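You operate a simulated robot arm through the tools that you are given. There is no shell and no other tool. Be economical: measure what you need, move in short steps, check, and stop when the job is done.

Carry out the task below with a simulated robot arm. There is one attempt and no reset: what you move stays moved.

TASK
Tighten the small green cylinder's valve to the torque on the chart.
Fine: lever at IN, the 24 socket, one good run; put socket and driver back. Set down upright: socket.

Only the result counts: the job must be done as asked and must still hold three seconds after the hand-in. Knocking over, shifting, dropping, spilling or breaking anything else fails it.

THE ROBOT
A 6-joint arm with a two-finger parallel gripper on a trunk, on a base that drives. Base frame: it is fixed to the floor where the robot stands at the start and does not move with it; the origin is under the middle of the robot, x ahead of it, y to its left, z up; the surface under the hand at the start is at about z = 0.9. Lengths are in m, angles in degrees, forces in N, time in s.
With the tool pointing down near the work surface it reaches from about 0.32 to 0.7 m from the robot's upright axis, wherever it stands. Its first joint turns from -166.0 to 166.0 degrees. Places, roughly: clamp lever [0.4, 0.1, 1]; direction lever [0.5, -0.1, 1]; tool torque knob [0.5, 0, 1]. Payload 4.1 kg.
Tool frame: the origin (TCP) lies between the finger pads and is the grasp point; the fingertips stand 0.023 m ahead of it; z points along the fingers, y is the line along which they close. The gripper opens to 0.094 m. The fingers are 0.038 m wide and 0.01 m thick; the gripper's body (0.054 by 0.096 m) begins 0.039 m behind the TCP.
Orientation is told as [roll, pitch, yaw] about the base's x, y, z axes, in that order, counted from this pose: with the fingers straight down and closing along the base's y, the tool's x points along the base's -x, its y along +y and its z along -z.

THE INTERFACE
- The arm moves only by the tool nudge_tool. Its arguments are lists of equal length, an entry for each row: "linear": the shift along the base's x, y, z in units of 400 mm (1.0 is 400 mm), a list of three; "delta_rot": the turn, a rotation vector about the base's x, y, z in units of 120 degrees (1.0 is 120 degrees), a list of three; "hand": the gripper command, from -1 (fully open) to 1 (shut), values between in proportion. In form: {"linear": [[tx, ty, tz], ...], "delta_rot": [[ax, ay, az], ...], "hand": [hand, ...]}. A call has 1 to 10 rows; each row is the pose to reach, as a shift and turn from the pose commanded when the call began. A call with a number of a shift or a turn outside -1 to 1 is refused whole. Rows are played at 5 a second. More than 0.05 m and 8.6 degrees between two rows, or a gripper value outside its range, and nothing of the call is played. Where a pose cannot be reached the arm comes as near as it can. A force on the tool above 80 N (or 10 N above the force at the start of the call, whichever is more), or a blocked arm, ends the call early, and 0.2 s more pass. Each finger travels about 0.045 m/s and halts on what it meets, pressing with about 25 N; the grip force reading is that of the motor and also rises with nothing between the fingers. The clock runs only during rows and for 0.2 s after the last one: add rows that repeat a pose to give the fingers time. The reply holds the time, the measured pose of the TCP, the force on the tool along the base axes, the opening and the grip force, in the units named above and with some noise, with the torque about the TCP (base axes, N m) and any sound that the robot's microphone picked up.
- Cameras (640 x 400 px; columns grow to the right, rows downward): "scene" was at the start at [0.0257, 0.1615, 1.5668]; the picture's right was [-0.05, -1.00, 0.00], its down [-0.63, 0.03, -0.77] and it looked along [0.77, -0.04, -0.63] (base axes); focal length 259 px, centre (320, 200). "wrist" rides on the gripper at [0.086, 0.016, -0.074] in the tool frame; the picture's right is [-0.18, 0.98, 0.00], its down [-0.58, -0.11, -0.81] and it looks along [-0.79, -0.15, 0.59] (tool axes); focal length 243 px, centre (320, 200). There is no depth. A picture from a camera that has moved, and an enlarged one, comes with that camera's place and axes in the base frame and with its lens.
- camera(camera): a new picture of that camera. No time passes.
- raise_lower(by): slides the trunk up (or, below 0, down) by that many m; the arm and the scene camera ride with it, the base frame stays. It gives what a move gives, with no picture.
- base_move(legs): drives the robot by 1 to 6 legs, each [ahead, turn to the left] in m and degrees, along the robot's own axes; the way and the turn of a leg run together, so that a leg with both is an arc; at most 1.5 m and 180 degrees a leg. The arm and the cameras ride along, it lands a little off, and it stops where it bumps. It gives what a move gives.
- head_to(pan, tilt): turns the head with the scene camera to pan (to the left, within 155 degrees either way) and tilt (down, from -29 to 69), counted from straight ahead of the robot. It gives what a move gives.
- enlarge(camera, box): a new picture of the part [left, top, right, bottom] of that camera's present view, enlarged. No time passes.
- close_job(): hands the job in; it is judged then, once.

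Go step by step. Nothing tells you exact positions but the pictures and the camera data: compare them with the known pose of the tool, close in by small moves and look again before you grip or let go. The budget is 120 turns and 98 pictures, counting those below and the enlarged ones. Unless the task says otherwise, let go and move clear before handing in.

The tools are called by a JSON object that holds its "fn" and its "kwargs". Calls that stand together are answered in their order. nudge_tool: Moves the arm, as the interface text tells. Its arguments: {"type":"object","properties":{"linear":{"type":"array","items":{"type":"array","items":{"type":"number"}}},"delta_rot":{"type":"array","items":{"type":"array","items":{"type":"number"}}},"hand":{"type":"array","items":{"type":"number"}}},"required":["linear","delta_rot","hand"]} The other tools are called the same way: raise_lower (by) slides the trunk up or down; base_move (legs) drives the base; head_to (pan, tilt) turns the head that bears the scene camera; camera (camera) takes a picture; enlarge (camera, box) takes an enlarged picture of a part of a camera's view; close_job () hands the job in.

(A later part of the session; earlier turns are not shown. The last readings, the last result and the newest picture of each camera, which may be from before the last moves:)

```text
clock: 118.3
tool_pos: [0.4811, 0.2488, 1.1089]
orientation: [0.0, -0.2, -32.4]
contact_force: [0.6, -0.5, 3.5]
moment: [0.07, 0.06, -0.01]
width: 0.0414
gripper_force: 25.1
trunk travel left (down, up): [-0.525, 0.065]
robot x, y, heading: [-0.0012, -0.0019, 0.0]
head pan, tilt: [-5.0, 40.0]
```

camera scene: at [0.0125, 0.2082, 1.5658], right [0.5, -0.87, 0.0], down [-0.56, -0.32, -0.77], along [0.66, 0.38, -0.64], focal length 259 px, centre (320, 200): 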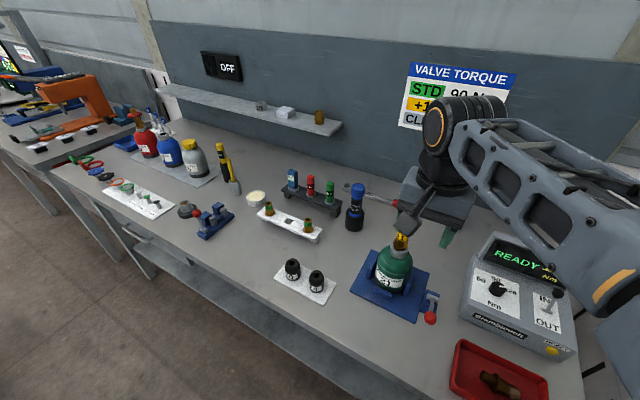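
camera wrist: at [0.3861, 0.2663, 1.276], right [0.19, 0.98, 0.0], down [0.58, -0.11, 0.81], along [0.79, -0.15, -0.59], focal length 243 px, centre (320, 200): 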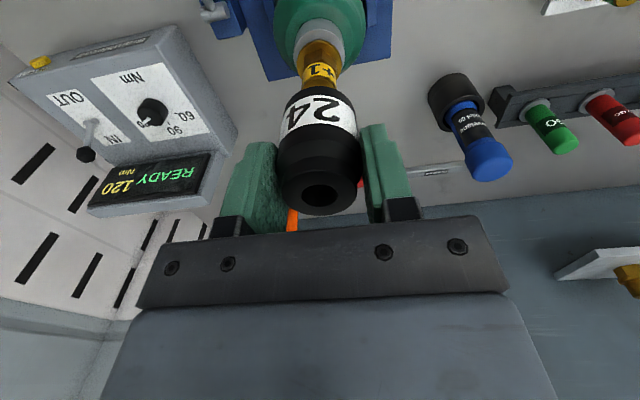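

The socket sits on the valve's flange. I'll let go, rise straight up and check that it stays.

{"fn": "nudge_tool", "kwargs": {"linear": [[0, 0, 0.003], [0, 0, 0.003], [0, 0, 0.003], [0, 0, 0.003]], "delta_rot": [[0, 0, 0], [0, 0, 0], [0, 0, 0], [0, 0, 0]], "hand": [-0.4, -0.4, -0.4, -0.4]}}

{"fn": "nudge_tool", "kwargs": {"linear": [[0, 0, 0.08], [0, 0, 0.18], [0, 0, 0.28], [0, 0, 0.38], [-0.06, 0, 0.46], [-0.13, 0, 0.5], [-0.2, 0, 0.5]], "delta_rot": [[0, 0, 0], [0, 0, 0], [0, 0, 0], [0, 0, 0.067], [0, 0, 0.134], [0, 0, 0.2], [0, 0, 0.267]], "hand": [-0.4, -0.4, -0.4, -0.4, -0.4, -0.4, -0.4]}}

{"fn": "enlarge", "kwargs": {"camera": "scene", "box": [190, 180, 330, 300]}}

```text
clock: 119.3
tool_pos: [0.4821, 0.2475, 1.1089]
orientation: [-0.1, -0.3, -32.4]
contact_force: [-0.2, 0.0, -0.4]
moment: [-0.01, -0.03, -0.01]
width: 0.0658
gripper_force: 0.2
trunk travel left (down, up): [-0.525, 0.065]
robot x, y, heading: [-0.002, -0.0016, 0.3]
head pan, tilt: [-5.0, 40.0]
```

```text
clock: 120.9
tool_pos: [0.4, 0.2489, 1.3108]
orientation: [-0.1, -0.2, -0.2]
contact_force: [0.8, -1.2, 0.3]
moment: [0.02, 0.02, -0.01]
width: 0.066
gripper_force: 0.0
trunk travel left (down, up): [-0.525, 0.065]
robot x, y, heading: [0.0002, 0.0001, 0.3]
head pan, tilt: [-5.0, 40.0]
```

```text
3.33 times, centred on (260, 240) of scene
camera zoom: at [0.0233, 0.1583, 1.5659], right [-0.08, -1.0, 0.0], down [-0.64, 0.05, -0.77], along [0.76, -0.06, -0.64], focal length 864 px, centre (520, 67)
```

zoom: 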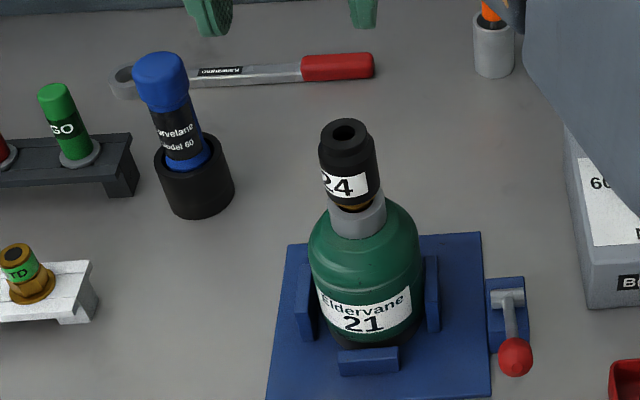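

The socket stands upright on the valve. The driver at (0.647, 0.437) is out of reach from here, so I'll shift the base 0.3 m to the left along the bench.

{"fn": "base_move", "kwargs": {"legs": [[0, 90], [0.3, 0], [0, -90]]}}

{"fn": "head_to", "kwargs": {"pan": -2, "tilt": 40}}

{"fn": "camera", "kwargs": {"camera": "scene"}}

```text
clock: 130.6
tool_pos: [0.4056, 0.5398, 1.3119]
orientation: [-0.1, -0.2, -1.4]
contact_force: [-0.7, 0.8, -0.2]
moment: [0.0, 0.0, 0.01]
width: 0.0657
gripper_force: 0.0
trunk travel left (down, up): [-0.525, 0.065]
robot x, y, heading: [-0.0003, 0.2937, -0.9]
head pan, tilt: [-5.0, 40.0]
```

```text
clock: 131.2
tool_pos: [0.4056, 0.5385, 1.31]
orientation: [-0.2, -0.2, -1.3]
contact_force: [-0.3, 0.1, 0.5]
moment: [0.0, -0.02, 0.0]
width: 0.0656
gripper_force: 0.1
trunk travel left (down, up): [-0.525, 0.065]
robot x, y, heading: [-0.0031, 0.2959, -0.7]
head pan, tilt: [-2.0, 40.0]
```

```text
17 pictures are left
camera scene: at [0.0266, 0.4563, 1.5658], right [-0.05, -1.0, 0.0], down [-0.64, 0.03, -0.77], along [0.77, -0.04, -0.64], focal length 259 px, centre (320, 200)
```

scene: 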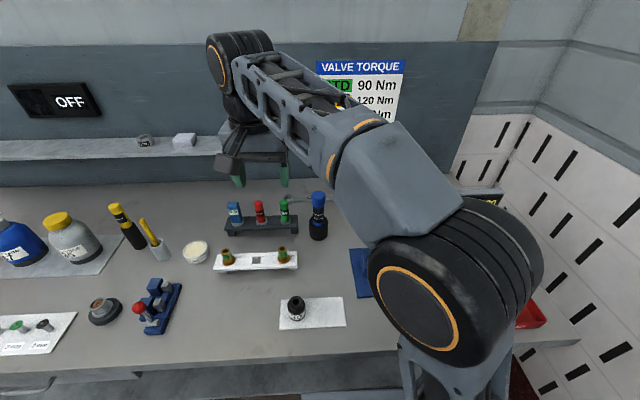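

The base stands well. I'll move the hand near the driver and take sight with the wrist camera.

{"fn": "nudge_tool", "kwargs": {"linear": [[0.08, -0.04, -0.04], [0.16, -0.09, -0.08], [0.24, -0.13, -0.13], [0.32, -0.18, -0.18], [0.4, -0.22, -0.23], [0.486, -0.266, -0.275]], "delta_rot": [[0, 0, 0.011], [0, 0, 0.011], [0, 0, 0.011], [0, 0, 0.011], [0, 0, 0.011], [0, 0, 0.011]], "hand": [-0.7, -0.7, -0.7, -0.7, -0.7, -0.7]}}

{"fn": "camera", "kwargs": {"camera": "wrist"}}

{"fn": "enlarge", "kwargs": {"camera": "scene", "box": [270, 170, 370, 260]}}

```text
clock: 132.6
tool_pos: [0.6022, 0.4327, 1.1992]
orientation: [-0.1, -0.2, -0.2]
contact_force: [0.8, 0.4, 0.0]
moment: [0.02, 0.0, 0.02]
width: 0.0799
gripper_force: 0.0
trunk travel left (down, up): [-0.525, 0.065]
robot x, y, heading: [-0.001, 0.2906, -1.0]
head pan, tilt: [-2.0, 40.0]
```

```text
16 pictures are left
camera wrist: at [0.5149, 0.4477, 1.2742], right [0.19, 0.98, 0.0], down [0.58, -0.11, 0.81], along [0.79, -0.15, -0.59], focal length 243 px, centre (320, 200)
```

wrist: 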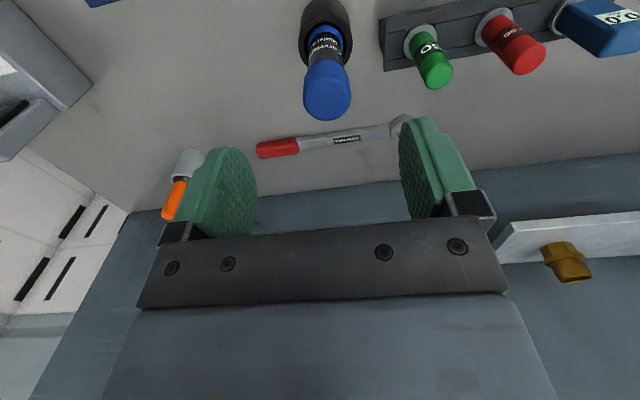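

```text
4.44 times, centred on (320, 215) of scene
camera zoom: at [0.0275, 0.4563, 1.5658], right [-0.05, -1.0, 0.0], down [-0.64, 0.03, -0.77], along [0.76, -0.04, -0.64], focal length 1152 px, centre (320, 133)
```

zoom: 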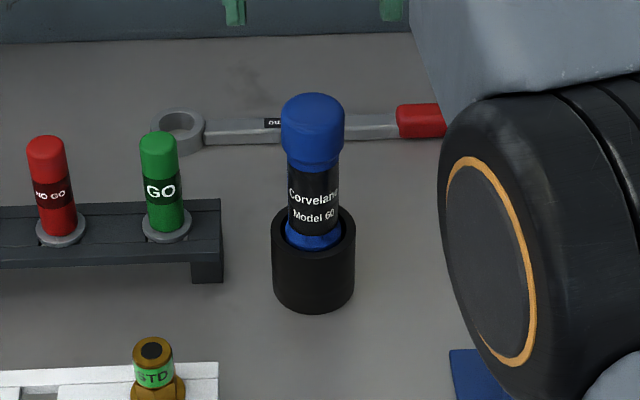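

The driver's axis is near (0.638, 0.431), cap top ≈1.07. To find its x exactly, I'll first close on the cap with the hand turned ~84°, only feeling, then regrip at 0°.

{"fn": "nudge_tool", "kwargs": {"linear": [[0.01, 0, 0], [0.02, 0, 0], [0.03, 0, 0], [0.04, 0, 0], [0.05, 0, 0], [0.06, 0, 0], [0.07, 0, 0], [0.08, 0, 0], [0.09, -0.004, 0], [0.09, -0.004, 0]], "delta_rot": [[0, 0, 0.07], [0, 0, 0.14], [0, 0, 0.21], [0, 0, 0.28], [0, 0, 0.35], [0, 0, 0.42], [0, 0, 0.49], [0, 0, 0.56], [0, 0, 0.63], [0, 0, 0.7]], "hand": [-0.7, -0.7, -0.7, -0.7, -0.7, -0.7, -0.7, -0.7, -0.7, -0.7]}}

{"fn": "camera", "kwargs": {"camera": "wrist"}}

```text
clock: 134.8
tool_pos: [0.6262, 0.4287, 1.1992]
orientation: [-0.1, -0.2, 84.1]
contact_force: [-0.3, 0.3, 0.1]
moment: [0.03, -0.04, 0.03]
width: 0.0798
gripper_force: 0.2
out of reach, approached as far as the arm can: row 9, 10
trunk travel left (down, up): [-0.525, 0.065]
robot x, y, heading: [-0.0003, 0.2947, -0.8]
head pan, tilt: [-2.0, 40.0]
```

```text
14 pictures are left
camera wrist: at [0.6008, 0.3428, 1.2749], right [-0.96, 0.28, 0.0], down [0.17, 0.56, 0.81], along [0.23, 0.78, -0.59], focal length 243 px, centre (320, 200)
```

wrist: 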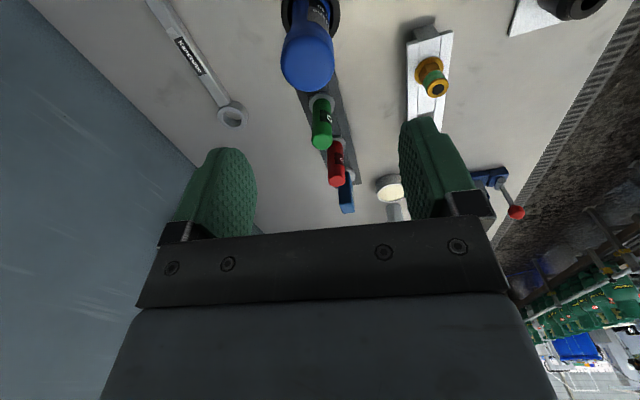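

At this height the arm is at its limit, but this view gives the driver's x well: about 0.635. I'll turn the hand back to 0° and drive the base 6 cm ahead for reach.

{"fn": "nudge_tool", "kwargs": {"linear": [[0, 0, 0.02], [0, 0, 0.02], [0, 0, 0.02], [0, 0, 0.02], [0, 0, 0.02], [0, 0, 0.02], [0, 0, 0.02], [0, 0, 0.02], [-0.03, 0, 0.02], [-0.06, 0, 0.02]], "delta_rot": [[0, 0, -0.07], [0, 0, -0.14], [0, 0, -0.21], [0, 0, -0.28], [0, 0, -0.35], [0, 0, -0.42], [0, 0, -0.49], [0, 0, -0.56], [0, 0, -0.63], [0, 0, -0.698]], "hand": [-0.7, -0.7, -0.7, -0.7, -0.7, -0.7, -0.7, -0.7, -0.7, -0.7]}}

{"fn": "base_move", "kwargs": {"legs": [[0.06, 0]]}}

```text
clock: 137.0
tool_pos: [0.6028, 0.4292, 1.2079]
orientation: [-0.1, -0.3, 0.1]
contact_force: [-0.1, 0.4, 0.3]
moment: [0.02, -0.03, -0.01]
width: 0.0799
gripper_force: 0.0
trunk travel left (down, up): [-0.525, 0.065]
robot x, y, heading: [0.002, 0.2907, -0.9]
head pan, tilt: [-2.0, 40.0]
```

```text
clock: 138.0
tool_pos: [0.6654, 0.4284, 1.2066]
orientation: [-0.1, -0.1, 0.1]
contact_force: [0.1, -0.1, -0.2]
moment: [-0.01, 0.02, -0.04]
width: 0.0799
gripper_force: 0.0
trunk travel left (down, up): [-0.525, 0.065]
robot x, y, heading: [0.0581, 0.2909, -0.8]
head pan, tilt: [-2.0, 40.0]
```

Reach is fine now. I'll move over the driver, lower around the cap and close.

{"fn": "nudge_tool", "kwargs": {"linear": [[-0.04, 0.002, 0], [-0.076, 0.004, -0.03], [-0.076, 0.004, -0.12], [-0.076, 0.004, -0.22], [-0.076, 0.004, -0.31], [-0.076, 0.004, -0.36], [-0.076, 0.004, -0.4]], "delta_rot": [[0, 0, 0], [0, 0, 0], [0, 0, 0], [0, 0, 0], [0, 0, 0], [0, 0, 0], [0, 0, 0]], "hand": [-0.7, -0.7, -0.7, -0.7, -0.7, -0.7, -0.7]}}

{"fn": "enlarge", "kwargs": {"camera": "scene", "box": [260, 160, 380, 270]}}

```text
clock: 139.6
tool_pos: [0.6323, 0.4299, 1.0472]
orientation: [-0.2, 0.0, 0.2]
contact_force: [-0.5, -0.7, -0.6]
moment: [0.02, -0.01, 0.0]
width: 0.08
gripper_force: 0.1
trunk travel left (down, up): [-0.525, 0.065]
robot x, y, heading: [0.0585, 0.2935, -1.0]
head pan, tilt: [-2.0, 40.0]
```

```text
3.64 times, centred on (320, 215) of scene
camera zoom: at [0.0869, 0.4555, 1.5658], right [-0.05, -1.0, 0.0], down [-0.64, 0.03, -0.77], along [0.77, -0.04, -0.64], focal length 943 px, centre (320, 146)
```

zoom: 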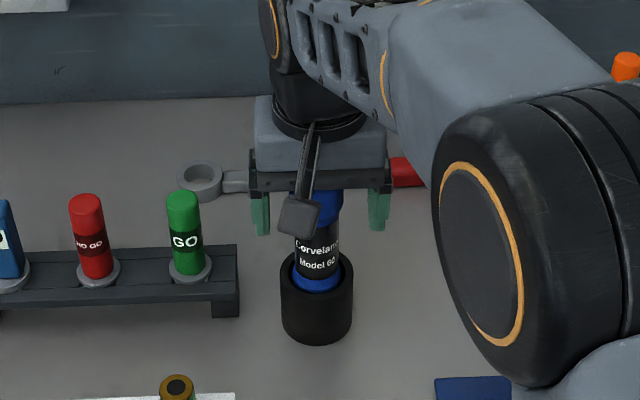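

The cap lies between the fingers. I'll close and lift a little.

{"fn": "nudge_tool", "kwargs": {"linear": [[0, 0, 0], [0, 0, 0], [0, 0, 0], [0, 0, 0], [0, 0, 0]], "delta_rot": [[0, 0, 0], [0, 0, 0], [0, 0, 0], [0, 0, 0], [0, 0, 0]], "hand": [1, 1, 1, 1, 1]}}

{"fn": "nudge_tool", "kwargs": {"linear": [[0, 0, 0.03], [0, 0, 0.06], [0, 0, 0.06]], "delta_rot": [[0, 0, 0], [0, 0, 0], [0, 0, 0]], "hand": [1, 1, 1]}}

```text
clock: 140.8
tool_pos: [0.6327, 0.429, 1.0474]
orientation: [0.0, -0.2, 0.2]
contact_force: [-0.7, 2.7, 0.5]
moment: [0.43, 0.02, 0.05]
width: 0.0409
gripper_force: 24.6
trunk travel left (down, up): [-0.525, 0.065]
robot x, y, heading: [0.0562, 0.2933, -0.8]
head pan, tilt: [-2.0, 40.0]
```

```text
clock: 141.6
tool_pos: [0.6334, 0.4291, 1.0701]
orientation: [-0.1, 0.0, 0.1]
contact_force: [0.1, 0.9, -7.2]
moment: [0.03, 0.04, 0.01]
width: 0.0409
gripper_force: 25.1
trunk travel left (down, up): [-0.525, 0.065]
robot x, y, heading: [0.0554, 0.2909, -0.9]
head pan, tilt: [-2.0, 40.0]
```

The driver comes out (0.73 kg; its home is TCP (0.633, 0.429, 1.047)). I'll lift it clear and carry it high toward the valve.

{"fn": "nudge_tool", "kwargs": {"linear": [[0, 0, 0.08], [0, 0, 0.16], [0, 0, 0.25], [-0.03, 0, 0.33], [-0.08, -0.03, 0.4], [-0.13, -0.06, 0.47], [-0.17, -0.1, 0.53], [-0.2, -0.14, 0.58], [-0.22, -0.2, 0.6]], "delta_rot": [[0, 0, 0], [0, 0, 0], [0, 0, 0], [0, 0, 0], [0, 0, 0], [0, 0, 0], [0, 0, 0], [0, 0, 0], [0, 0, 0]], "hand": [1, 1, 1, 1, 1, 1, 1, 1, 1]}}

{"fn": "head_to", "kwargs": {"pan": -20, "tilt": 30}}

{"fn": "camera", "kwargs": {"camera": "scene"}}

```text
clock: 143.6
tool_pos: [0.5453, 0.3487, 1.3122]
orientation: [-0.2, -0.2, 0.2]
contact_force: [0.7, 0.1, -6.7]
moment: [-0.01, 0.02, -0.02]
width: 0.0407
gripper_force: 25.4
trunk travel left (down, up): [-0.525, 0.065]
robot x, y, heading: [0.064, 0.2945, -0.9]
head pan, tilt: [-2.0, 40.0]
```

```text
clock: 144.4
tool_pos: [0.5463, 0.3503, 1.3121]
orientation: [-0.2, -0.1, 0.2]
contact_force: [0.2, 0.0, -8.1]
moment: [-0.03, 0.05, -0.01]
width: 0.0407
gripper_force: 24.8
trunk travel left (down, up): [-0.525, 0.065]
robot x, y, heading: [0.0598, 0.2928, -1.0]
head pan, tilt: [-20.0, 30.0]
```

```text
12 pictures are left
camera scene: at [0.087, 0.4277, 1.5811], right [-0.36, -0.93, 0.0], down [-0.47, 0.18, -0.87], along [0.81, -0.31, -0.5], focal length 259 px, centre (320, 200)
```

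scene: 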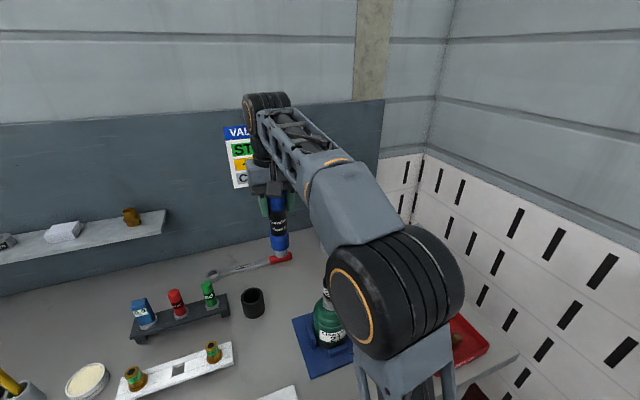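

The driver hangs straight; my elbow hides the cylinder from the head camera. I'll move the hand beside the socket so the wrist camera sees the socket's hole and the driver's tip together.

{"fn": "nudge_tool", "kwargs": {"linear": [[-0.08, -0.02, 0], [-0.16, -0.05, 0], [-0.23, -0.08, 0], [-0.29, -0.1, 0], [-0.29, -0.1, 0]], "delta_rot": [[0, 0, 0], [0, 0, 0], [0, 0, 0], [0, 0, 0], [0, 0, 0]], "hand": [1, 1, 1, 1, 1]}}

{"fn": "camera", "kwargs": {"camera": "wrist"}}

```text
clock: 145.6
tool_pos: [0.4299, 0.3078, 1.3112]
orientation: [-0.1, -0.1, 0.2]
contact_force: [-0.1, 0.8, -7.2]
moment: [0.05, 0.04, -0.01]
width: 0.0409
gripper_force: 24.8
trunk travel left (down, up): [-0.525, 0.065]
robot x, y, heading: [0.0588, 0.2911, -0.8]
head pan, tilt: [-20.0, 30.0]
```

```text
11 pictures are left
camera wrist: at [0.3423, 0.324, 1.3864], right [0.18, 0.98, 0.0], down [0.58, -0.11, 0.81], along [0.79, -0.15, -0.59], focal length 243 px, centre (320, 200)
```

wrist: 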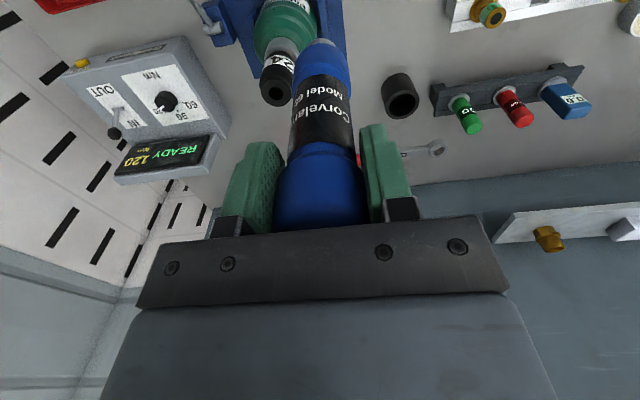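

The socket's hole is at about (0.484, 0.248), top 1.124, and the driver's tip hangs at ≈1.147. I'll go over it, lower until contact and feel.

{"fn": "nudge_tool", "kwargs": {"linear": [[0.04, -0.04, 0], [0.08, -0.09, 0], [0.12, -0.13, 0], [0.1315, -0.1495, 0], [0.1315, -0.1495, -0.02], [0.1315, -0.1495, -0.04]], "delta_rot": [[0, 0, 0], [0, 0, 0], [0, 0, 0], [0, 0, 0], [0, 0, 0], [0, 0, 0]], "hand": [1, 1, 1, 1, 1, 1]}}

{"fn": "camera", "kwargs": {"camera": "wrist"}}

```text
clock: 147.0
tool_pos: [0.4827, 0.2493, 1.2955]
orientation: [-0.2, -0.3, 0.2]
contact_force: [0.6, -0.1, -6.9]
moment: [0.02, 0.06, -0.01]
width: 0.041
gripper_force: 24.7
trunk travel left (down, up): [-0.525, 0.065]
robot x, y, heading: [0.0594, 0.2905, -0.7]
head pan, tilt: [-20.0, 30.0]
```

```text
10 pictures are left
camera wrist: at [0.3953, 0.2647, 1.3705], right [0.18, 0.98, 0.0], down [0.58, -0.11, 0.81], along [0.79, -0.15, -0.59], focal length 243 px, centre (320, 200)
```

wrist: 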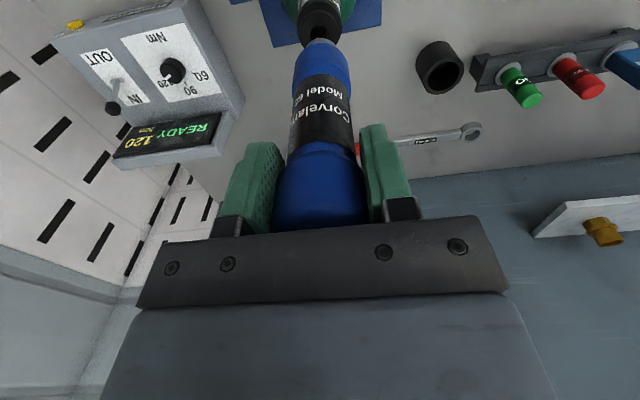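

{"fn": "enlarge", "kwargs": {"camera": "wrist", "box": [280, 0, 360, 60]}}

```text
6.67 times, centred on (320, 30) of wrist
camera zoom: at [0.3953, 0.2647, 1.3705], right [0.18, 0.98, 0.0], down [0.58, -0.11, 0.81], along [0.79, -0.15, -0.59], focal length 1618 px, centre (320, 1333)
```

zoom: 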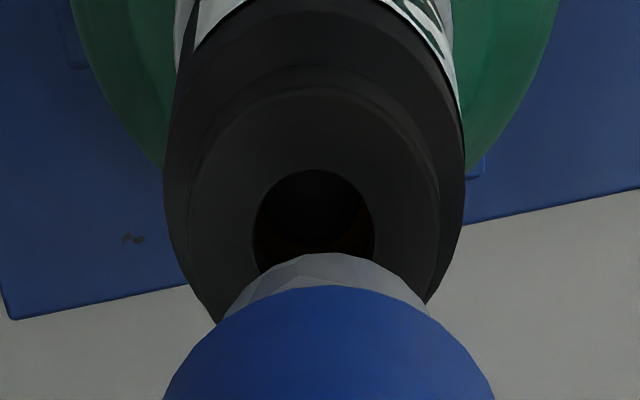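

The zoom shows the hole at (0.483, 0.248); the driver needs about 1.7 mm toward −y. I'll correct and lower in small steps.

{"fn": "nudge_tool", "kwargs": {"linear": [[-0.002, -0.0043, 0], [-0.002, -0.0043, -0.01], [-0.002, -0.0043, -0.02], [-0.002, -0.0043, -0.02]], "delta_rot": [[0, 0, 0], [0, 0, 0], [0, 0, 0], [0, 0, 0]], "hand": [1, 1, 1, 1]}}

{"fn": "nudge_tool", "kwargs": {"linear": [[0, 0, -0.006], [0, 0, -0.012], [0, 0, -0.012]], "delta_rot": [[0, 0, 0], [0, 0, 0], [0, 0, 0]], "hand": [1, 1, 1]}}

{"fn": "nudge_tool", "kwargs": {"linear": [[0, 0, -0.006], [0, 0, -0.012], [0, 0, -0.012]], "delta_rot": [[0, 0, 0], [0, 0, 0], [0, 0, 0]], "hand": [1, 1, 1]}}

```text
clock: 148.0
tool_pos: [0.4811, 0.2472, 1.2862]
orientation: [-0.1, -0.2, 0.2]
contact_force: [-0.6, 0.2, -8.6]
moment: [0.01, 0.06, -0.03]
width: 0.0407
gripper_force: 25.4
trunk travel left (down, up): [-0.525, 0.065]
robot x, y, heading: [0.0583, 0.2945, -0.9]
head pan, tilt: [-20.0, 30.0]
```

```text
clock: 148.8
tool_pos: [0.4812, 0.2479, 1.2823]
orientation: [-0.1, -0.1, 0.2]
contact_force: [0.0, 0.7, -8.5]
moment: [0.01, 0.02, 0.03]
width: 0.0407
gripper_force: 24.7
trunk travel left (down, up): [-0.525, 0.065]
robot x, y, heading: [0.0594, 0.2908, -0.8]
head pan, tilt: [-20.0, 30.0]
```

```text
clock: 149.6
tool_pos: [0.4813, 0.2488, 1.2781]
orientation: [0.0, -0.3, 0.1]
contact_force: [-0.5, 0.4, -7.8]
moment: [-0.01, 0.05, -0.04]
width: 0.0408
gripper_force: 25.0
trunk travel left (down, up): [-0.525, 0.065]
robot x, y, heading: [0.0601, 0.2939, -0.8]
head pan, tilt: [-20.0, 30.0]
```

{"fn": "nudge_tool", "kwargs": {"linear": [[0, 0, -0.006], [0, 0, -0.012], [0, 0, -0.012]], "delta_rot": [[0, 0, 0], [0, 0, 0], [0, 0, 0]], "hand": [1, 1, 1]}}

{"fn": "nudge_tool", "kwargs": {"linear": [[0, 0, -0.006], [0, 0, -0.012], [0, 0, -0.012]], "delta_rot": [[0, 0, 0], [0, 0, 0], [0, 0, 0]], "hand": [1, 1, 1]}}

{"fn": "nudge_tool", "kwargs": {"linear": [[0, 0, -0.003], [0, 0, -0.006], [0, 0, -0.006]], "delta_rot": [[0, 0, 0], [0, 0, 0], [0, 0, 0]], "hand": [1, 1, 1]}}

```text
clock: 150.4
tool_pos: [0.4818, 0.2485, 1.2761]
orientation: [-0.2, -0.5, 0.2]
contact_force: [2.6, 0.4, 16.7]
moment: [-0.14, -0.48, -0.04]
width: 0.0406
gripper_force: 25.2
trunk travel left (down, up): [-0.525, 0.065]
robot x, y, heading: [0.0566, 0.2943, -0.9]
head pan, tilt: [-20.0, 30.0]
```

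```text
clock: 151.2
tool_pos: [0.4803, 0.2474, 1.2699]
orientation: [-0.1, -0.3, 0.1]
contact_force: [-0.9, -1.0, 19.8]
moment: [-0.12, -0.14, 0.0]
width: 0.0405
gripper_force: 25.5
trunk travel left (down, up): [-0.525, 0.065]
robot x, y, heading: [0.0574, 0.2918, -1.1]
head pan, tilt: [-20.0, 30.0]
```

```text
clock: 152.0
tool_pos: [0.4795, 0.2474, 1.2677]
orientation: [-0.2, -0.3, 0.2]
contact_force: [-0.5, -0.8, 19.6]
moment: [-0.11, -0.15, -0.03]
width: 0.0407
gripper_force: 25.3
trunk travel left (down, up): [-0.525, 0.065]
robot x, y, heading: [0.0613, 0.2937, -0.8]
head pan, tilt: [-20.0, 30.0]
```

Contact at ≈1.277 with about 25 N, then the driver slides up in the fingers. I'll look at the joint.

{"fn": "enlarge", "kwargs": {"camera": "wrist", "box": [280, 0, 360, 60]}}

```text
6.67 times, centred on (320, 30) of wrist
camera zoom: at [0.3926, 0.2631, 1.3416], right [0.18, 0.98, 0.0], down [0.58, -0.11, 0.81], along [0.8, -0.15, -0.59], focal length 1618 px, centre (320, 1333)
```

zoom: 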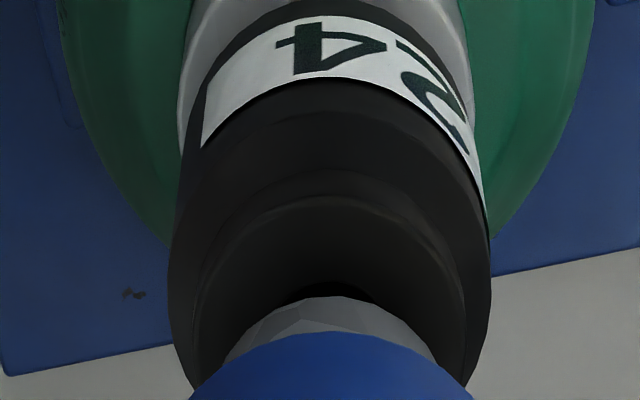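

The tip sits slightly toward +x with the hole's near edge still visible. I'll unload, shift −2 mm in x and reload, twice if needed.

{"fn": "nudge_tool", "kwargs": {"linear": [[0, 0, 0.012], [-0.005, 0, 0.012], [-0.005, 0, 0.006], [-0.005, 0, 0.0], [-0.005, 0, 0.0]], "delta_rot": [[0, 0, 0], [0, 0, 0], [0, 0, 0], [0, 0, 0], [0, 0, 0]], "hand": [1, 1, 1, 1, 1]}}

{"fn": "nudge_tool", "kwargs": {"linear": [[0, 0, 0.012], [-0.005, 0, 0.012], [-0.005, 0, 0.006], [-0.005, 0, 0.0], [-0.005, 0, 0.0]], "delta_rot": [[0, 0, 0], [0, 0, 0], [0, 0, 0], [0, 0, 0], [0, 0, 0]], "hand": [1, 1, 1, 1, 1]}}

```text
clock: 153.2
tool_pos: [0.4791, 0.2492, 1.267]
orientation: [-0.1, -0.3, 0.1]
contact_force: [1.2, -0.5, 3.3]
moment: [-0.01, -0.11, -0.02]
width: 0.0409
gripper_force: 24.4
trunk travel left (down, up): [-0.525, 0.065]
robot x, y, heading: [0.0572, 0.2896, -1.1]
head pan, tilt: [-20.0, 30.0]
```

```text
clock: 154.4
tool_pos: [0.4767, 0.2482, 1.2652]
orientation: [-0.1, -0.1, 0.2]
contact_force: [-0.9, -0.4, -7.9]
moment: [-0.01, 0.01, -0.01]
width: 0.0408
gripper_force: 25.5
trunk travel left (down, up): [-0.525, 0.065]
robot x, y, heading: [0.06, 0.2952, -0.7]
head pan, tilt: [-20.0, 30.0]
```

At x≈0.477 the load vanished: the tip is in the hole. I'll lower until it seats.

{"fn": "nudge_tool", "kwargs": {"linear": [[0, 0, -0.006], [0, 0, -0.012], [0, 0, -0.012]], "delta_rot": [[0, 0, 0], [0, 0, 0], [0, 0, 0]], "hand": [1, 1, 1]}}

{"fn": "nudge_tool", "kwargs": {"linear": [[0, 0, -0.006], [0, 0, -0.012], [0, 0, -0.012]], "delta_rot": [[0, 0, 0], [0, 0, 0], [0, 0, 0]], "hand": [1, 1, 1]}}

```text
clock: 155.2
tool_pos: [0.4783, 0.2478, 1.2626]
orientation: [-0.1, -0.2, 0.1]
contact_force: [-0.1, 0.3, -6.5]
moment: [0.04, 0.07, 0.03]
width: 0.0409
gripper_force: 25.3
trunk travel left (down, up): [-0.525, 0.065]
robot x, y, heading: [0.0595, 0.2928, -0.7]
head pan, tilt: [-20.0, 30.0]
```

```text
clock: 156.0
tool_pos: [0.4767, 0.2494, 1.2583]
orientation: [-0.1, -0.5, 0.2]
contact_force: [1.8, 4.1, 18.5]
moment: [0.68, -0.19, -0.1]
width: 0.041
gripper_force: 24.7
trunk travel left (down, up): [-0.525, 0.065]
robot x, y, heading: [0.0587, 0.2914, -0.8]
head pan, tilt: [-20.0, 30.0]
```

It stops again about 9 mm deeper, probably seated. I'll press a bit more and check the display through the wrist camera.

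{"fn": "nudge_tool", "kwargs": {"linear": [[0, 0, -0.004], [0, 0, -0.008], [0, 0, -0.012], [0, 0, -0.012], [0, 0, -0.012]], "delta_rot": [[0, 0, 0], [0, 0, 0], [0, 0, 0], [0, 0, 0], [0, 0, 0]], "hand": [1, 1, 1, 1, 1]}}

{"fn": "camera", "kwargs": {"camera": "wrist"}}

```text
clock: 157.2
tool_pos: [0.4757, 0.2486, 1.2519]
orientation: [-0.2, -0.3, 0.1]
contact_force: [3.1, 3.8, 22.5]
moment: [0.63, -0.46, -0.15]
width: 0.0406
gripper_force: 25.1
trunk travel left (down, up): [-0.525, 0.065]
robot x, y, heading: [0.0596, 0.2931, -1.0]
head pan, tilt: [-20.0, 30.0]
```

```text
7 pictures are left
camera wrist: at [0.3887, 0.264, 1.3275], right [0.18, 0.98, 0.0], down [0.58, -0.11, 0.81], along [0.8, -0.15, -0.59], focal length 243 px, centre (320, 200)
```

wrist: 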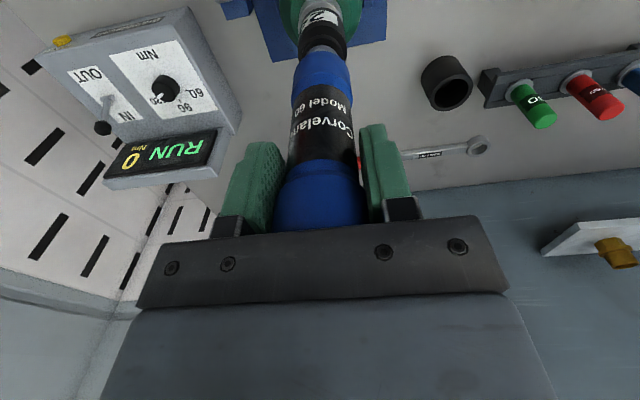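

The display reads "RUN 0 Nm": the run has started. I'll hold steady and listen.

{"fn": "nudge_tool", "kwargs": {"linear": [[0, 0, 0], [0, 0, -0.002], [0, 0, -0.002], [0, 0, -0.002], [0, 0, -0.002]], "delta_rot": [[0, 0, 0], [0, 0, 0], [0, 0, 0], [0, 0, 0], [0, 0, 0]], "hand": [1, 1, 1, 1, 1]}}

{"fn": "enlarge", "kwargs": {"camera": "wrist", "box": [80, 0, 380, 200]}}

```text
clock: 158.4
tool_pos: [0.4768, 0.2474, 1.251]
orientation: [-0.2, 0.0, 0.2]
contact_force: [1.4, 0.1, 6.4]
moment: [-0.05, -0.31, -0.07]
width: 0.0404
gripper_force: 24.6
trunk travel left (down, up): [-0.525, 0.065]
robot x, y, heading: [0.0597, 0.2946, -0.8]
head pan, tilt: [-20.0, 30.0]
```

```text
2.00 times, centred on (230, 100) of wrist
camera zoom: at [0.39, 0.2628, 1.3252], right [0.18, 0.98, 0.0], down [0.58, -0.11, 0.81], along [0.79, -0.15, -0.59], focal length 485 px, centre (500, 400)
```

zoom: 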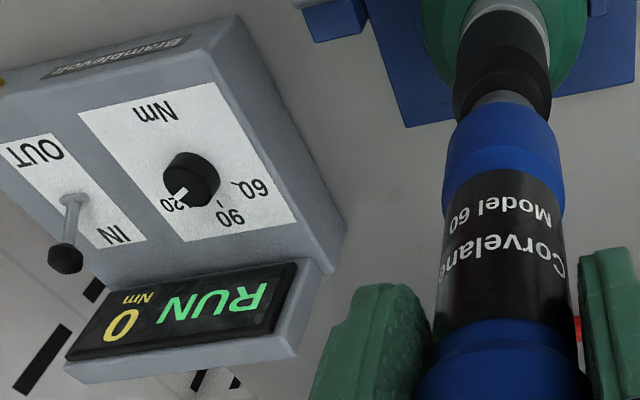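

Still running at 0 Nm, turning the valve in; I'll follow down gently to keep the pressure.

{"fn": "nudge_tool", "kwargs": {"linear": [[0, 0, -0.003], [0, 0, -0.005], [0, 0, -0.007], [0, 0, -0.007], [0, 0, -0.007], [0, 0, -0.007]], "delta_rot": [[0, 0, 0], [0, 0, 0], [0, 0, 0], [0, 0, 0], [0, 0, 0], [0, 0, 0]], "hand": [1, 1, 1, 1, 1, 1]}}

{"fn": "nudge_tool", "kwargs": {"linear": [[0, 0, -0.002], [0, 0, -0.004], [0, 0, -0.004], [0, 0, -0.004], [0, 0, -0.004], [0, 0, -0.004]], "delta_rot": [[0, 0, 0], [0, 0, 0], [0, 0, 0], [0, 0, 0], [0, 0, 0], [0, 0, 0]], "hand": [1, 1, 1, 1, 1, 1]}}

```text
clock: 159.8
tool_pos: [0.4771, 0.2486, 1.2479]
orientation: [-0.1, -0.2, 0.3]
contact_force: [1.4, 1.8, 1.7]
moment: [0.22, -0.13, -0.04]
width: 0.0404
gripper_force: 25.6
trunk travel left (down, up): [-0.525, 0.065]
robot x, y, heading: [0.0619, 0.2956, -0.8]
head pan, tilt: [-20.0, 30.0]
```

```text
clock: 161.2
tool_pos: [0.4767, 0.2478, 1.2471]
orientation: [-0.2, -0.4, 0.2]
contact_force: [5.3, 0.0, 28.6]
moment: [0.09, -0.37, 0.03]
width: 0.0406
gripper_force: 25.0
trunk travel left (down, up): [-0.525, 0.065]
robot x, y, heading: [0.0577, 0.2923, -1.0]
head pan, tilt: [-20.0, 30.0]
```

{"fn": "nudge_tool", "kwargs": {"linear": [[0, 0, 0], [0, 0, 0], [0, 0, 0], [0, 0, 0], [0, 0, 0]], "delta_rot": [[0, 0, 0], [0, 0, 0], [0, 0, 0], [0, 0, 0], [0, 0, 0]], "hand": [1, 1, 1, 1, 1]}}

{"fn": "enlarge", "kwargs": {"camera": "wrist", "box": [80, 0, 380, 200]}}

```text
clock: 162.4
tool_pos: [0.4762, 0.2484, 1.2488]
orientation: [0.0, -0.4, 0.2]
contact_force: [4.0, 0.4, 31.4]
moment: [0.18, -0.35, -0.01]
width: 0.0407
gripper_force: 25.4
trunk travel left (down, up): [-0.525, 0.065]
robot x, y, heading: [0.0581, 0.2916, -0.7]
head pan, tilt: [-20.0, 30.0]
```

```text
2.00 times, centred on (230, 100) of wrist
camera zoom: at [0.3889, 0.2634, 1.3224], right [0.18, 0.98, 0.0], down [0.58, -0.11, 0.81], along [0.8, -0.15, -0.59], focal length 485 px, centre (500, 400)
```

zoom: 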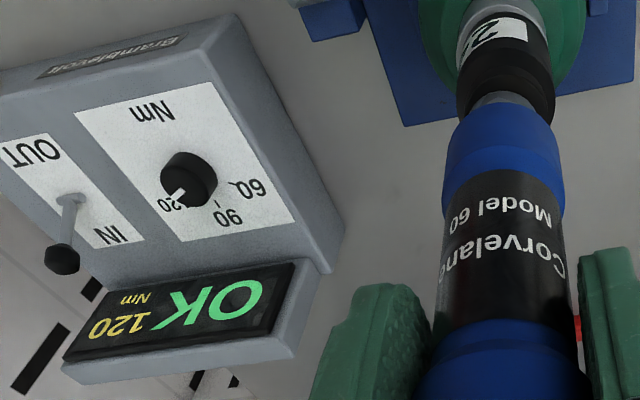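

"OK 120 Nm": the run is good. Now I'll lift the driver slowly and watch by weight whether the socket comes along.

{"fn": "nudge_tool", "kwargs": {"linear": [[0, 0, 0.01], [0, 0, 0.03], [0, 0, 0.05], [0, 0, 0.08], [0, 0, 0.08], [0, 0, 0.08]], "delta_rot": [[0, 0, 0], [0, 0, 0], [0, 0, 0], [0, 0, 0], [0, 0, 0], [0, 0, 0]], "hand": [1, 1, 1, 1, 1, 1]}}

{"fn": "nudge_tool", "kwargs": {"linear": [[0, 0, 0.04], [0, 0, 0.1], [0, 0, 0.1], [0, 0, 0.1]], "delta_rot": [[0, 0, 0], [0, 0, 0], [0, 0, 0], [0, 0, 0]], "hand": [1, 1, 1, 1]}}

{"fn": "camera", "kwargs": {"camera": "wrist"}}

```text
clock: 163.8
tool_pos: [0.4781, 0.2494, 1.2776]
orientation: [-0.1, -0.1, 0.1]
contact_force: [0.1, 0.1, -7.5]
moment: [-0.02, 0.04, 0.0]
width: 0.0406
gripper_force: 25.4
trunk travel left (down, up): [-0.525, 0.065]
robot x, y, heading: [0.0613, 0.2926, -0.8]
head pan, tilt: [-20.0, 30.0]
```

```text
clock: 164.8
tool_pos: [0.4783, 0.2491, 1.319]
orientation: [-0.1, -0.1, 0.2]
contact_force: [-0.1, 0.4, -8.0]
moment: [0.04, 0.06, 0.0]
width: 0.0404
gripper_force: 25.1
trunk travel left (down, up): [-0.525, 0.065]
robot x, y, heading: [0.058, 0.2952, -0.9]
head pan, tilt: [-20.0, 30.0]
```

```text
4 pictures are left
camera wrist: at [0.3906, 0.2632, 1.3937], right [0.18, 0.98, 0.0], down [0.58, -0.11, 0.81], along [0.79, -0.15, -0.59], focal length 243 px, centre (320, 200)
```

wrist: 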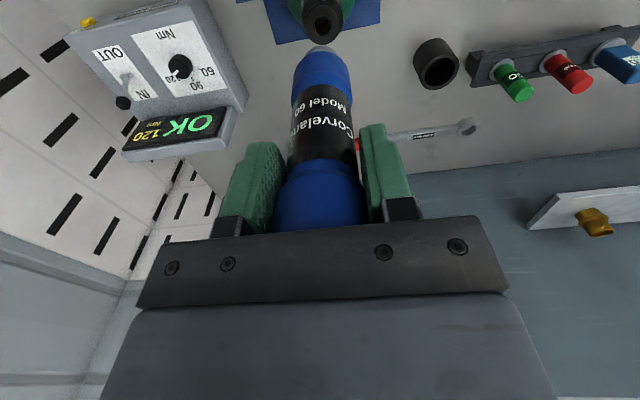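

The socket stayed on the valve and the driver hangs alone. I'll carry the driver back over its cup.

{"fn": "nudge_tool", "kwargs": {"linear": [[0.05, 0.06, 0], [0.1, 0.12, 0], [0.15, 0.18, 0], [0.2, 0.24, 0], [0.25, 0.3, -0.05], [0.3, 0.36, -0.1], [0.35, 0.41, -0.17], [0.387, 0.45, -0.24], [0.387, 0.45, -0.3]], "delta_rot": [[0, 0, 0], [0, 0, 0], [0, 0, 0], [0, 0, 0], [0, 0, 0], [0, 0, 0], [0, 0, 0], [0, 0, 0], [0, 0, 0]], "hand": [1, 1, 1, 1, 1, 1, 1, 1, 1]}}

{"fn": "enlarge", "kwargs": {"camera": "wrist", "box": [260, 0, 380, 80]}}

```text
clock: 166.8
tool_pos: [0.6322, 0.4294, 1.1984]
orientation: [0.0, -0.2, 0.1]
contact_force: [0.3, -0.9, -6.4]
moment: [-0.03, 0.04, -0.02]
width: 0.0403
gripper_force: 25.3
trunk travel left (down, up): [-0.525, 0.065]
robot x, y, heading: [0.0593, 0.2935, -1.2]
head pan, tilt: [-20.0, 30.0]
```

```text
5.00 times, centred on (320, 40) of wrist
camera zoom: at [0.545, 0.4447, 1.2727], right [0.18, 0.98, 0.0], down [0.58, -0.11, 0.81], along [0.79, -0.15, -0.59], focal length 1213 px, centre (320, 1000)
```

zoom: 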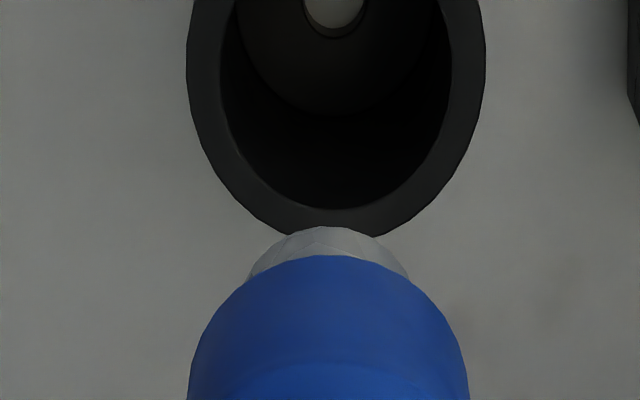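

The cup is about 2.4 mm farther to +y. I'll correct and lower into it, watching the force.

{"fn": "nudge_tool", "kwargs": {"linear": [[0.002, 0.006, -0.05], [0.002, 0.006, -0.12], [0.002, 0.006, -0.19], [0.002, 0.006, -0.24], [0.002, 0.006, -0.24]], "delta_rot": [[0, 0, 0], [0, 0, 0], [0, 0, 0], [0, 0, 0], [0, 0, 0]], "hand": [1, 1, 1, 1, 1]}}

{"fn": "nudge_tool", "kwargs": {"linear": [[0, 0, -0.02], [0, 0, -0.04], [0, 0, -0.05], [0, 0, -0.05]], "delta_rot": [[0, 0, 0], [0, 0, 0], [0, 0, 0], [0, 0, 0]], "hand": [1, 1, 1, 1]}}

```text
clock: 168.0
tool_pos: [0.6318, 0.4312, 1.1016]
orientation: [-0.1, -0.2, 0.2]
contact_force: [-0.6, -0.7, -7.1]
moment: [0.02, 0.03, -0.02]
width: 0.0405
gripper_force: 24.9
trunk travel left (down, up): [-0.525, 0.065]
robot x, y, heading: [0.0594, 0.2978, -1.2]
head pan, tilt: [-20.0, 30.0]
```

```text
clock: 169.0
tool_pos: [0.6326, 0.4314, 1.0824]
orientation: [-0.1, -0.1, 0.2]
contact_force: [0.7, -1.0, -6.8]
moment: [-0.02, 0.02, 0.02]
width: 0.0408
gripper_force: 24.7
trunk travel left (down, up): [-0.525, 0.065]
robot x, y, heading: [0.0604, 0.2935, -0.9]
head pan, tilt: [-20.0, 30.0]
```

It slides in freely. Further down to the seat.

{"fn": "nudge_tool", "kwargs": {"linear": [[0, 0, -0.03], [0, 0, -0.06], [0, 0, -0.085], [0, 0, -0.085]], "delta_rot": [[0, 0, 0], [0, 0, 0], [0, 0, 0], [0, 0, 0]], "hand": [1, 1, 1, 1]}}

{"fn": "nudge_tool", "kwargs": {"linear": [[0, 0, -0.006], [0, 0, -0.012], [0, 0, -0.012]], "delta_rot": [[0, 0, 0], [0, 0, 0], [0, 0, 0]], "hand": [1, 1, 1]}}

{"fn": "nudge_tool", "kwargs": {"linear": [[0, 0, -0.005], [0, 0, -0.01], [0, 0, -0.01]], "delta_rot": [[0, 0, 0], [0, 0, 0], [0, 0, 0]], "hand": [1, 1, 1]}}

```text
clock: 170.0
tool_pos: [0.6343, 0.4314, 1.0479]
orientation: [-0.1, -0.2, 0.1]
contact_force: [0.4, -0.2, -7.4]
moment: [-0.03, 0.05, -0.03]
width: 0.0406
gripper_force: 24.7
trunk travel left (down, up): [-0.525, 0.065]
robot x, y, heading: [0.0609, 0.2912, -0.8]
head pan, tilt: [-20.0, 30.0]
```

```text
clock: 170.8
tool_pos: [0.633, 0.4316, 1.0434]
orientation: [-0.1, -0.1, 0.2]
contact_force: [-0.5, -0.2, -7.3]
moment: [-0.01, 0.04, 0.0]
width: 0.0405
gripper_force: 24.2
trunk travel left (down, up): [-0.525, 0.065]
robot x, y, heading: [0.0552, 0.2922, -0.7]
head pan, tilt: [-20.0, 30.0]
```

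```text
clock: 171.6
tool_pos: [0.6322, 0.4306, 1.0395]
orientation: [-0.1, -0.2, 0.3]
contact_force: [0.0, -0.1, -6.0]
moment: [-0.07, 0.02, -0.03]
width: 0.0404
gripper_force: 25.5
trunk travel left (down, up): [-0.525, 0.065]
robot x, y, heading: [0.0553, 0.2935, -1.0]
head pan, tilt: [-20.0, 30.0]
```

{"fn": "nudge_tool", "kwargs": {"linear": [[0, 0, -0.005], [0, 0, -0.01], [0, 0, -0.01]], "delta_rot": [[0, 0, 0], [0, 0, 0], [0, 0, 0]], "hand": [1, 1, 1]}}

{"fn": "nudge_tool", "kwargs": {"linear": [[0, 0, -0.004], [0, 0, -0.008], [0, 0, -0.008]], "delta_rot": [[0, 0, 0], [0, 0, 0], [0, 0, 0]], "hand": [1, 1, 1]}}

{"fn": "nudge_tool", "kwargs": {"linear": [[0, 0, -0.004], [0, 0, -0.008], [0, 0, -0.008]], "delta_rot": [[0, 0, 0], [0, 0, 0], [0, 0, 0]], "hand": [1, 1, 1]}}

```text
clock: 172.4
tool_pos: [0.6315, 0.4316, 1.0386]
orientation: [0.0, -0.5, 0.2]
contact_force: [2.7, 0.4, 19.5]
moment: [0.14, -0.15, 0.05]
width: 0.0405
gripper_force: 25.6
trunk travel left (down, up): [-0.525, 0.065]
robot x, y, heading: [0.0587, 0.2935, -0.8]
head pan, tilt: [-20.0, 30.0]
```

```text
clock: 173.2
tool_pos: [0.6318, 0.4312, 1.0361]
orientation: [0.0, -0.6, 0.2]
contact_force: [3.6, -2.3, 40.8]
moment: [-0.24, -0.09, 0.0]
width: 0.0403
gripper_force: 24.8
trunk travel left (down, up): [-0.525, 0.065]
robot x, y, heading: [0.0615, 0.2925, -1.0]
head pan, tilt: [-20.0, 30.0]
```

```text
clock: 174.0
tool_pos: [0.6319, 0.4305, 1.0377]
orientation: [0.0, -1.1, 0.1]
contact_force: [-0.7, -2.0, 55.6]
moment: [-0.28, 0.54, 0.04]
width: 0.0403
gripper_force: 25.0
trunk travel left (down, up): [-0.525, 0.065]
robot x, y, heading: [0.0577, 0.2919, -0.9]
head pan, tilt: [-20.0, 30.0]
```

The driver is seated in its cup (same depth as before, allowing for the slip). I'll relieve, open and rise.

{"fn": "nudge_tool", "kwargs": {"linear": [[0, 0, 0.012], [0, 0, 0.012], [0, 0, 0.012], [0, 0, 0.012], [0, 0, 0.06], [0, 0, 0.15], [0, 0, 0.25], [0, 0, 0.35], [0, 0, 0.42]], "delta_rot": [[0, 0.008, 0], [0, 0.008, 0], [0, 0.008, 0], [0, 0.008, 0], [0, 0.008, 0], [0, 0.008, 0], [0, 0.008, 0], [0, 0.008, 0], [0, 0.008, 0]], "hand": [1, -0.7, -0.7, -0.7, -0.7, -0.7, -0.7, -0.7, -0.7]}}

```text
clock: 176.0
tool_pos: [0.6323, 0.4302, 1.1989]
orientation: [-0.2, 0.8, 0.3]
contact_force: [0.2, 0.8, 0.4]
moment: [-0.01, -0.01, 0.01]
width: 0.0799
gripper_force: 0.1
trunk travel left (down, up): [-0.525, 0.065]
robot x, y, heading: [0.0606, 0.2917, -1.0]
head pan, tilt: [-20.0, 30.0]
```

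Next, over to the socket; I'll stop short of it to take one picture of both the cup and the socket.

{"fn": "nudge_tool", "kwargs": {"linear": [[-0.06, -0.06, 0.03], [-0.12, -0.11, 0.06], [-0.18, -0.17, 0.09], [-0.24, -0.23, 0.12], [-0.3, -0.29, 0.12], [-0.36, -0.34, 0.12], [-0.42, -0.4, 0.12], [-0.48, -0.45, 0.12]], "delta_rot": [[0, -0.008, 0], [0, -0.008, 0], [0, -0.008, 0], [0, -0.008, 0], [0, -0.008, 0], [0, -0.008, 0], [0, -0.008, 0], [0, -0.008, 0]], "hand": [-0.4, -0.4, -0.4, -0.4, -0.4, -0.4, -0.4, -0.4]}}

{"fn": "camera", "kwargs": {"camera": "wrist"}}

```text
clock: 177.8
tool_pos: [0.4409, 0.2506, 1.246]
orientation: [-0.2, -0.3, 0.2]
contact_force: [-0.2, 0.8, -0.7]
moment: [0.03, -0.04, -0.01]
width: 0.0661
gripper_force: 0.1
trunk travel left (down, up): [-0.525, 0.065]
robot x, y, heading: [0.06, 0.2895, -0.9]
head pan, tilt: [-20.0, 30.0]
```

```text
2 pictures are left
camera wrist: at [0.3523, 0.265, 1.3214], right [0.18, 0.98, 0.0], down [0.58, -0.11, 0.81], along [0.8, -0.15, -0.59], focal length 243 px, centre (320, 200)
```

wrist: 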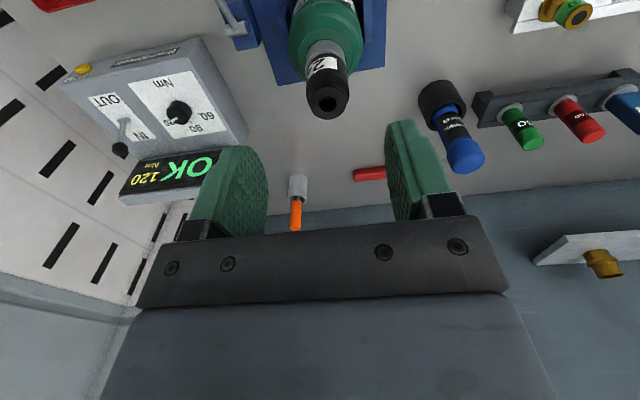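

The driver stands in its cup and the socket is on the valve at about (0.481, 0.249). I'll move over it, lower and grip it.

{"fn": "nudge_tool", "kwargs": {"linear": [[0.05, -0.002, 0], [0.1, -0.004, 0], [0.1, -0.004, -0.08], [0.1, -0.004, -0.17], [0.1, -0.004, -0.26], [0.1, -0.004, -0.335], [0.1, -0.004, -0.335]], "delta_rot": [[0, 0, 0], [0, 0, 0], [0, 0, 0], [0, 0, 0], [0, 0, 0], [0, 0, 0], [0, 0, 0]], "hand": [-0.4, -0.4, -0.4, -0.4, -0.4, -0.4, -0.4]}}

{"fn": "nudge_tool", "kwargs": {"linear": [[0, 0, 0], [0, 0, 0], [0, 0, 0], [0, 0, 0]], "delta_rot": [[0, 0, 0], [0, 0, 0], [0, 0, 0], [0, 0, 0]], "hand": [1, 1, 1, 1]}}

```text
clock: 179.4
tool_pos: [0.4801, 0.2491, 1.1107]
orientation: [-0.1, -0.1, 0.1]
contact_force: [-0.3, 0.2, -0.1]
moment: [-0.01, -0.01, 0.0]
width: 0.0658
gripper_force: 0.0
trunk travel left (down, up): [-0.525, 0.065]
robot x, y, heading: [0.0573, 0.2926, -0.9]
head pan, tilt: [-20.0, 30.0]
```

```text
clock: 180.4
tool_pos: [0.4804, 0.2499, 1.1109]
orientation: [0.0, -0.2, 0.2]
contact_force: [0.2, 0.0, 0.3]
moment: [0.03, -0.02, 0.01]
width: 0.0356
gripper_force: 24.6
trunk travel left (down, up): [-0.525, 0.065]
robot x, y, heading: [0.0572, 0.2967, -1.2]
head pan, tilt: [-20.0, 30.0]
```

It closed on the narrow neck (36 mm); I'll reopen, go 12 mm lower and grip the body as before.

{"fn": "nudge_tool", "kwargs": {"linear": [[0, 0, 0], [0, 0, 0], [0, 0, 0], [0, 0, -0.015], [0, 0, -0.03], [0, 0, -0.03]], "delta_rot": [[0, 0, 0], [0, 0, 0], [0, 0, 0], [0, 0, 0], [0, 0, 0], [0, 0, 0]], "hand": [-0.4, -0.4, -0.4, -0.4, -0.4, -0.4]}}

{"fn": "nudge_tool", "kwargs": {"linear": [[0, 0, 0], [0, 0, 0], [0, 0, 0], [0, 0, 0]], "delta_rot": [[0, 0, 0], [0, 0, 0], [0, 0, 0], [0, 0, 0]], "hand": [1, 1, 1, 1]}}

{"fn": "nudge_tool", "kwargs": {"linear": [[0, 0, 0.015], [0, 0, 0.03], [0, 0, 0.05], [0, 0, 0.05]], "delta_rot": [[0, 0, 0], [0, 0, 0], [0, 0, 0], [0, 0, 0]], "hand": [1, 1, 1, 1]}}

```text
clock: 181.8
tool_pos: [0.4806, 0.248, 1.0992]
orientation: [-0.1, -0.3, 0.1]
contact_force: [-0.4, -0.9, -0.1]
moment: [0.0, 0.02, 0.01]
width: 0.0662
gripper_force: 0.1
trunk travel left (down, up): [-0.525, 0.065]
robot x, y, heading: [0.0595, 0.2911, -0.7]
head pan, tilt: [-20.0, 30.0]
```

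```text
clock: 182.8
tool_pos: [0.4802, 0.2495, 1.1001]
orientation: [-0.2, -0.1, 0.2]
contact_force: [1.1, 0.4, -0.1]
moment: [0.03, 0.02, 0.01]
width: 0.036
gripper_force: 25.1
trunk travel left (down, up): [-0.525, 0.065]
robot x, y, heading: [0.0566, 0.2923, -0.8]
head pan, tilt: [-20.0, 30.0]
```

```text
clock: 183.8
tool_pos: [0.4801, 0.2486, 1.1185]
orientation: [-0.1, -0.2, 0.2]
contact_force: [-0.2, -0.1, -1.5]
moment: [-0.03, 0.01, -0.02]
width: 0.0357
gripper_force: 25.1
trunk travel left (down, up): [-0.525, 0.065]
robot x, y, heading: [0.055, 0.2924, -1.0]
head pan, tilt: [-20.0, 30.0]
```

The socket is off with 1.5 N, held by its neck. I'll lift it clear, back the base by 6 cm for reach, and go over the tray.

{"fn": "nudge_tool", "kwargs": {"linear": [[0, 0, 0.06], [0, 0, 0.13], [0, 0, 0.22], [0, 0, 0.32], [-0.04, 0.04, 0.33], [-0.09, 0.1, 0.33], [-0.14, 0.16, 0.33], [-0.14, 0.16, 0.33]], "delta_rot": [[0, 0, 0], [0, 0, 0], [0, 0, 0], [0, 0, 0], [0, 0, 0], [0, 0, 0], [0, 0, 0], [0, 0, 0]], "hand": [1, 1, 1, 1, 1, 1, 1, 1]}}

{"fn": "base_move", "kwargs": {"legs": [[-0.06, 0]]}}

```text
clock: 185.6
tool_pos: [0.4241, 0.3129, 1.2507]
orientation: [-0.1, -0.1, 0.1]
contact_force: [-0.5, 0.5, -0.9]
moment: [0.02, 0.0, 0.0]
width: 0.0358
gripper_force: 25.5
trunk travel left (down, up): [-0.525, 0.065]
robot x, y, heading: [0.059, 0.2917, -0.9]
head pan, tilt: [-20.0, 30.0]
```

```text
clock: 186.6
tool_pos: [0.3626, 0.3147, 1.2522]
orientation: [-0.1, -0.2, 0.2]
contact_force: [-0.1, 0.7, -1.6]
moment: [0.0, -0.03, 0.03]
width: 0.0359
gripper_force: 25.0
trunk travel left (down, up): [-0.525, 0.065]
robot x, y, heading: [-0.0015, 0.2941, -0.5]
head pan, tilt: [-20.0, 30.0]
```

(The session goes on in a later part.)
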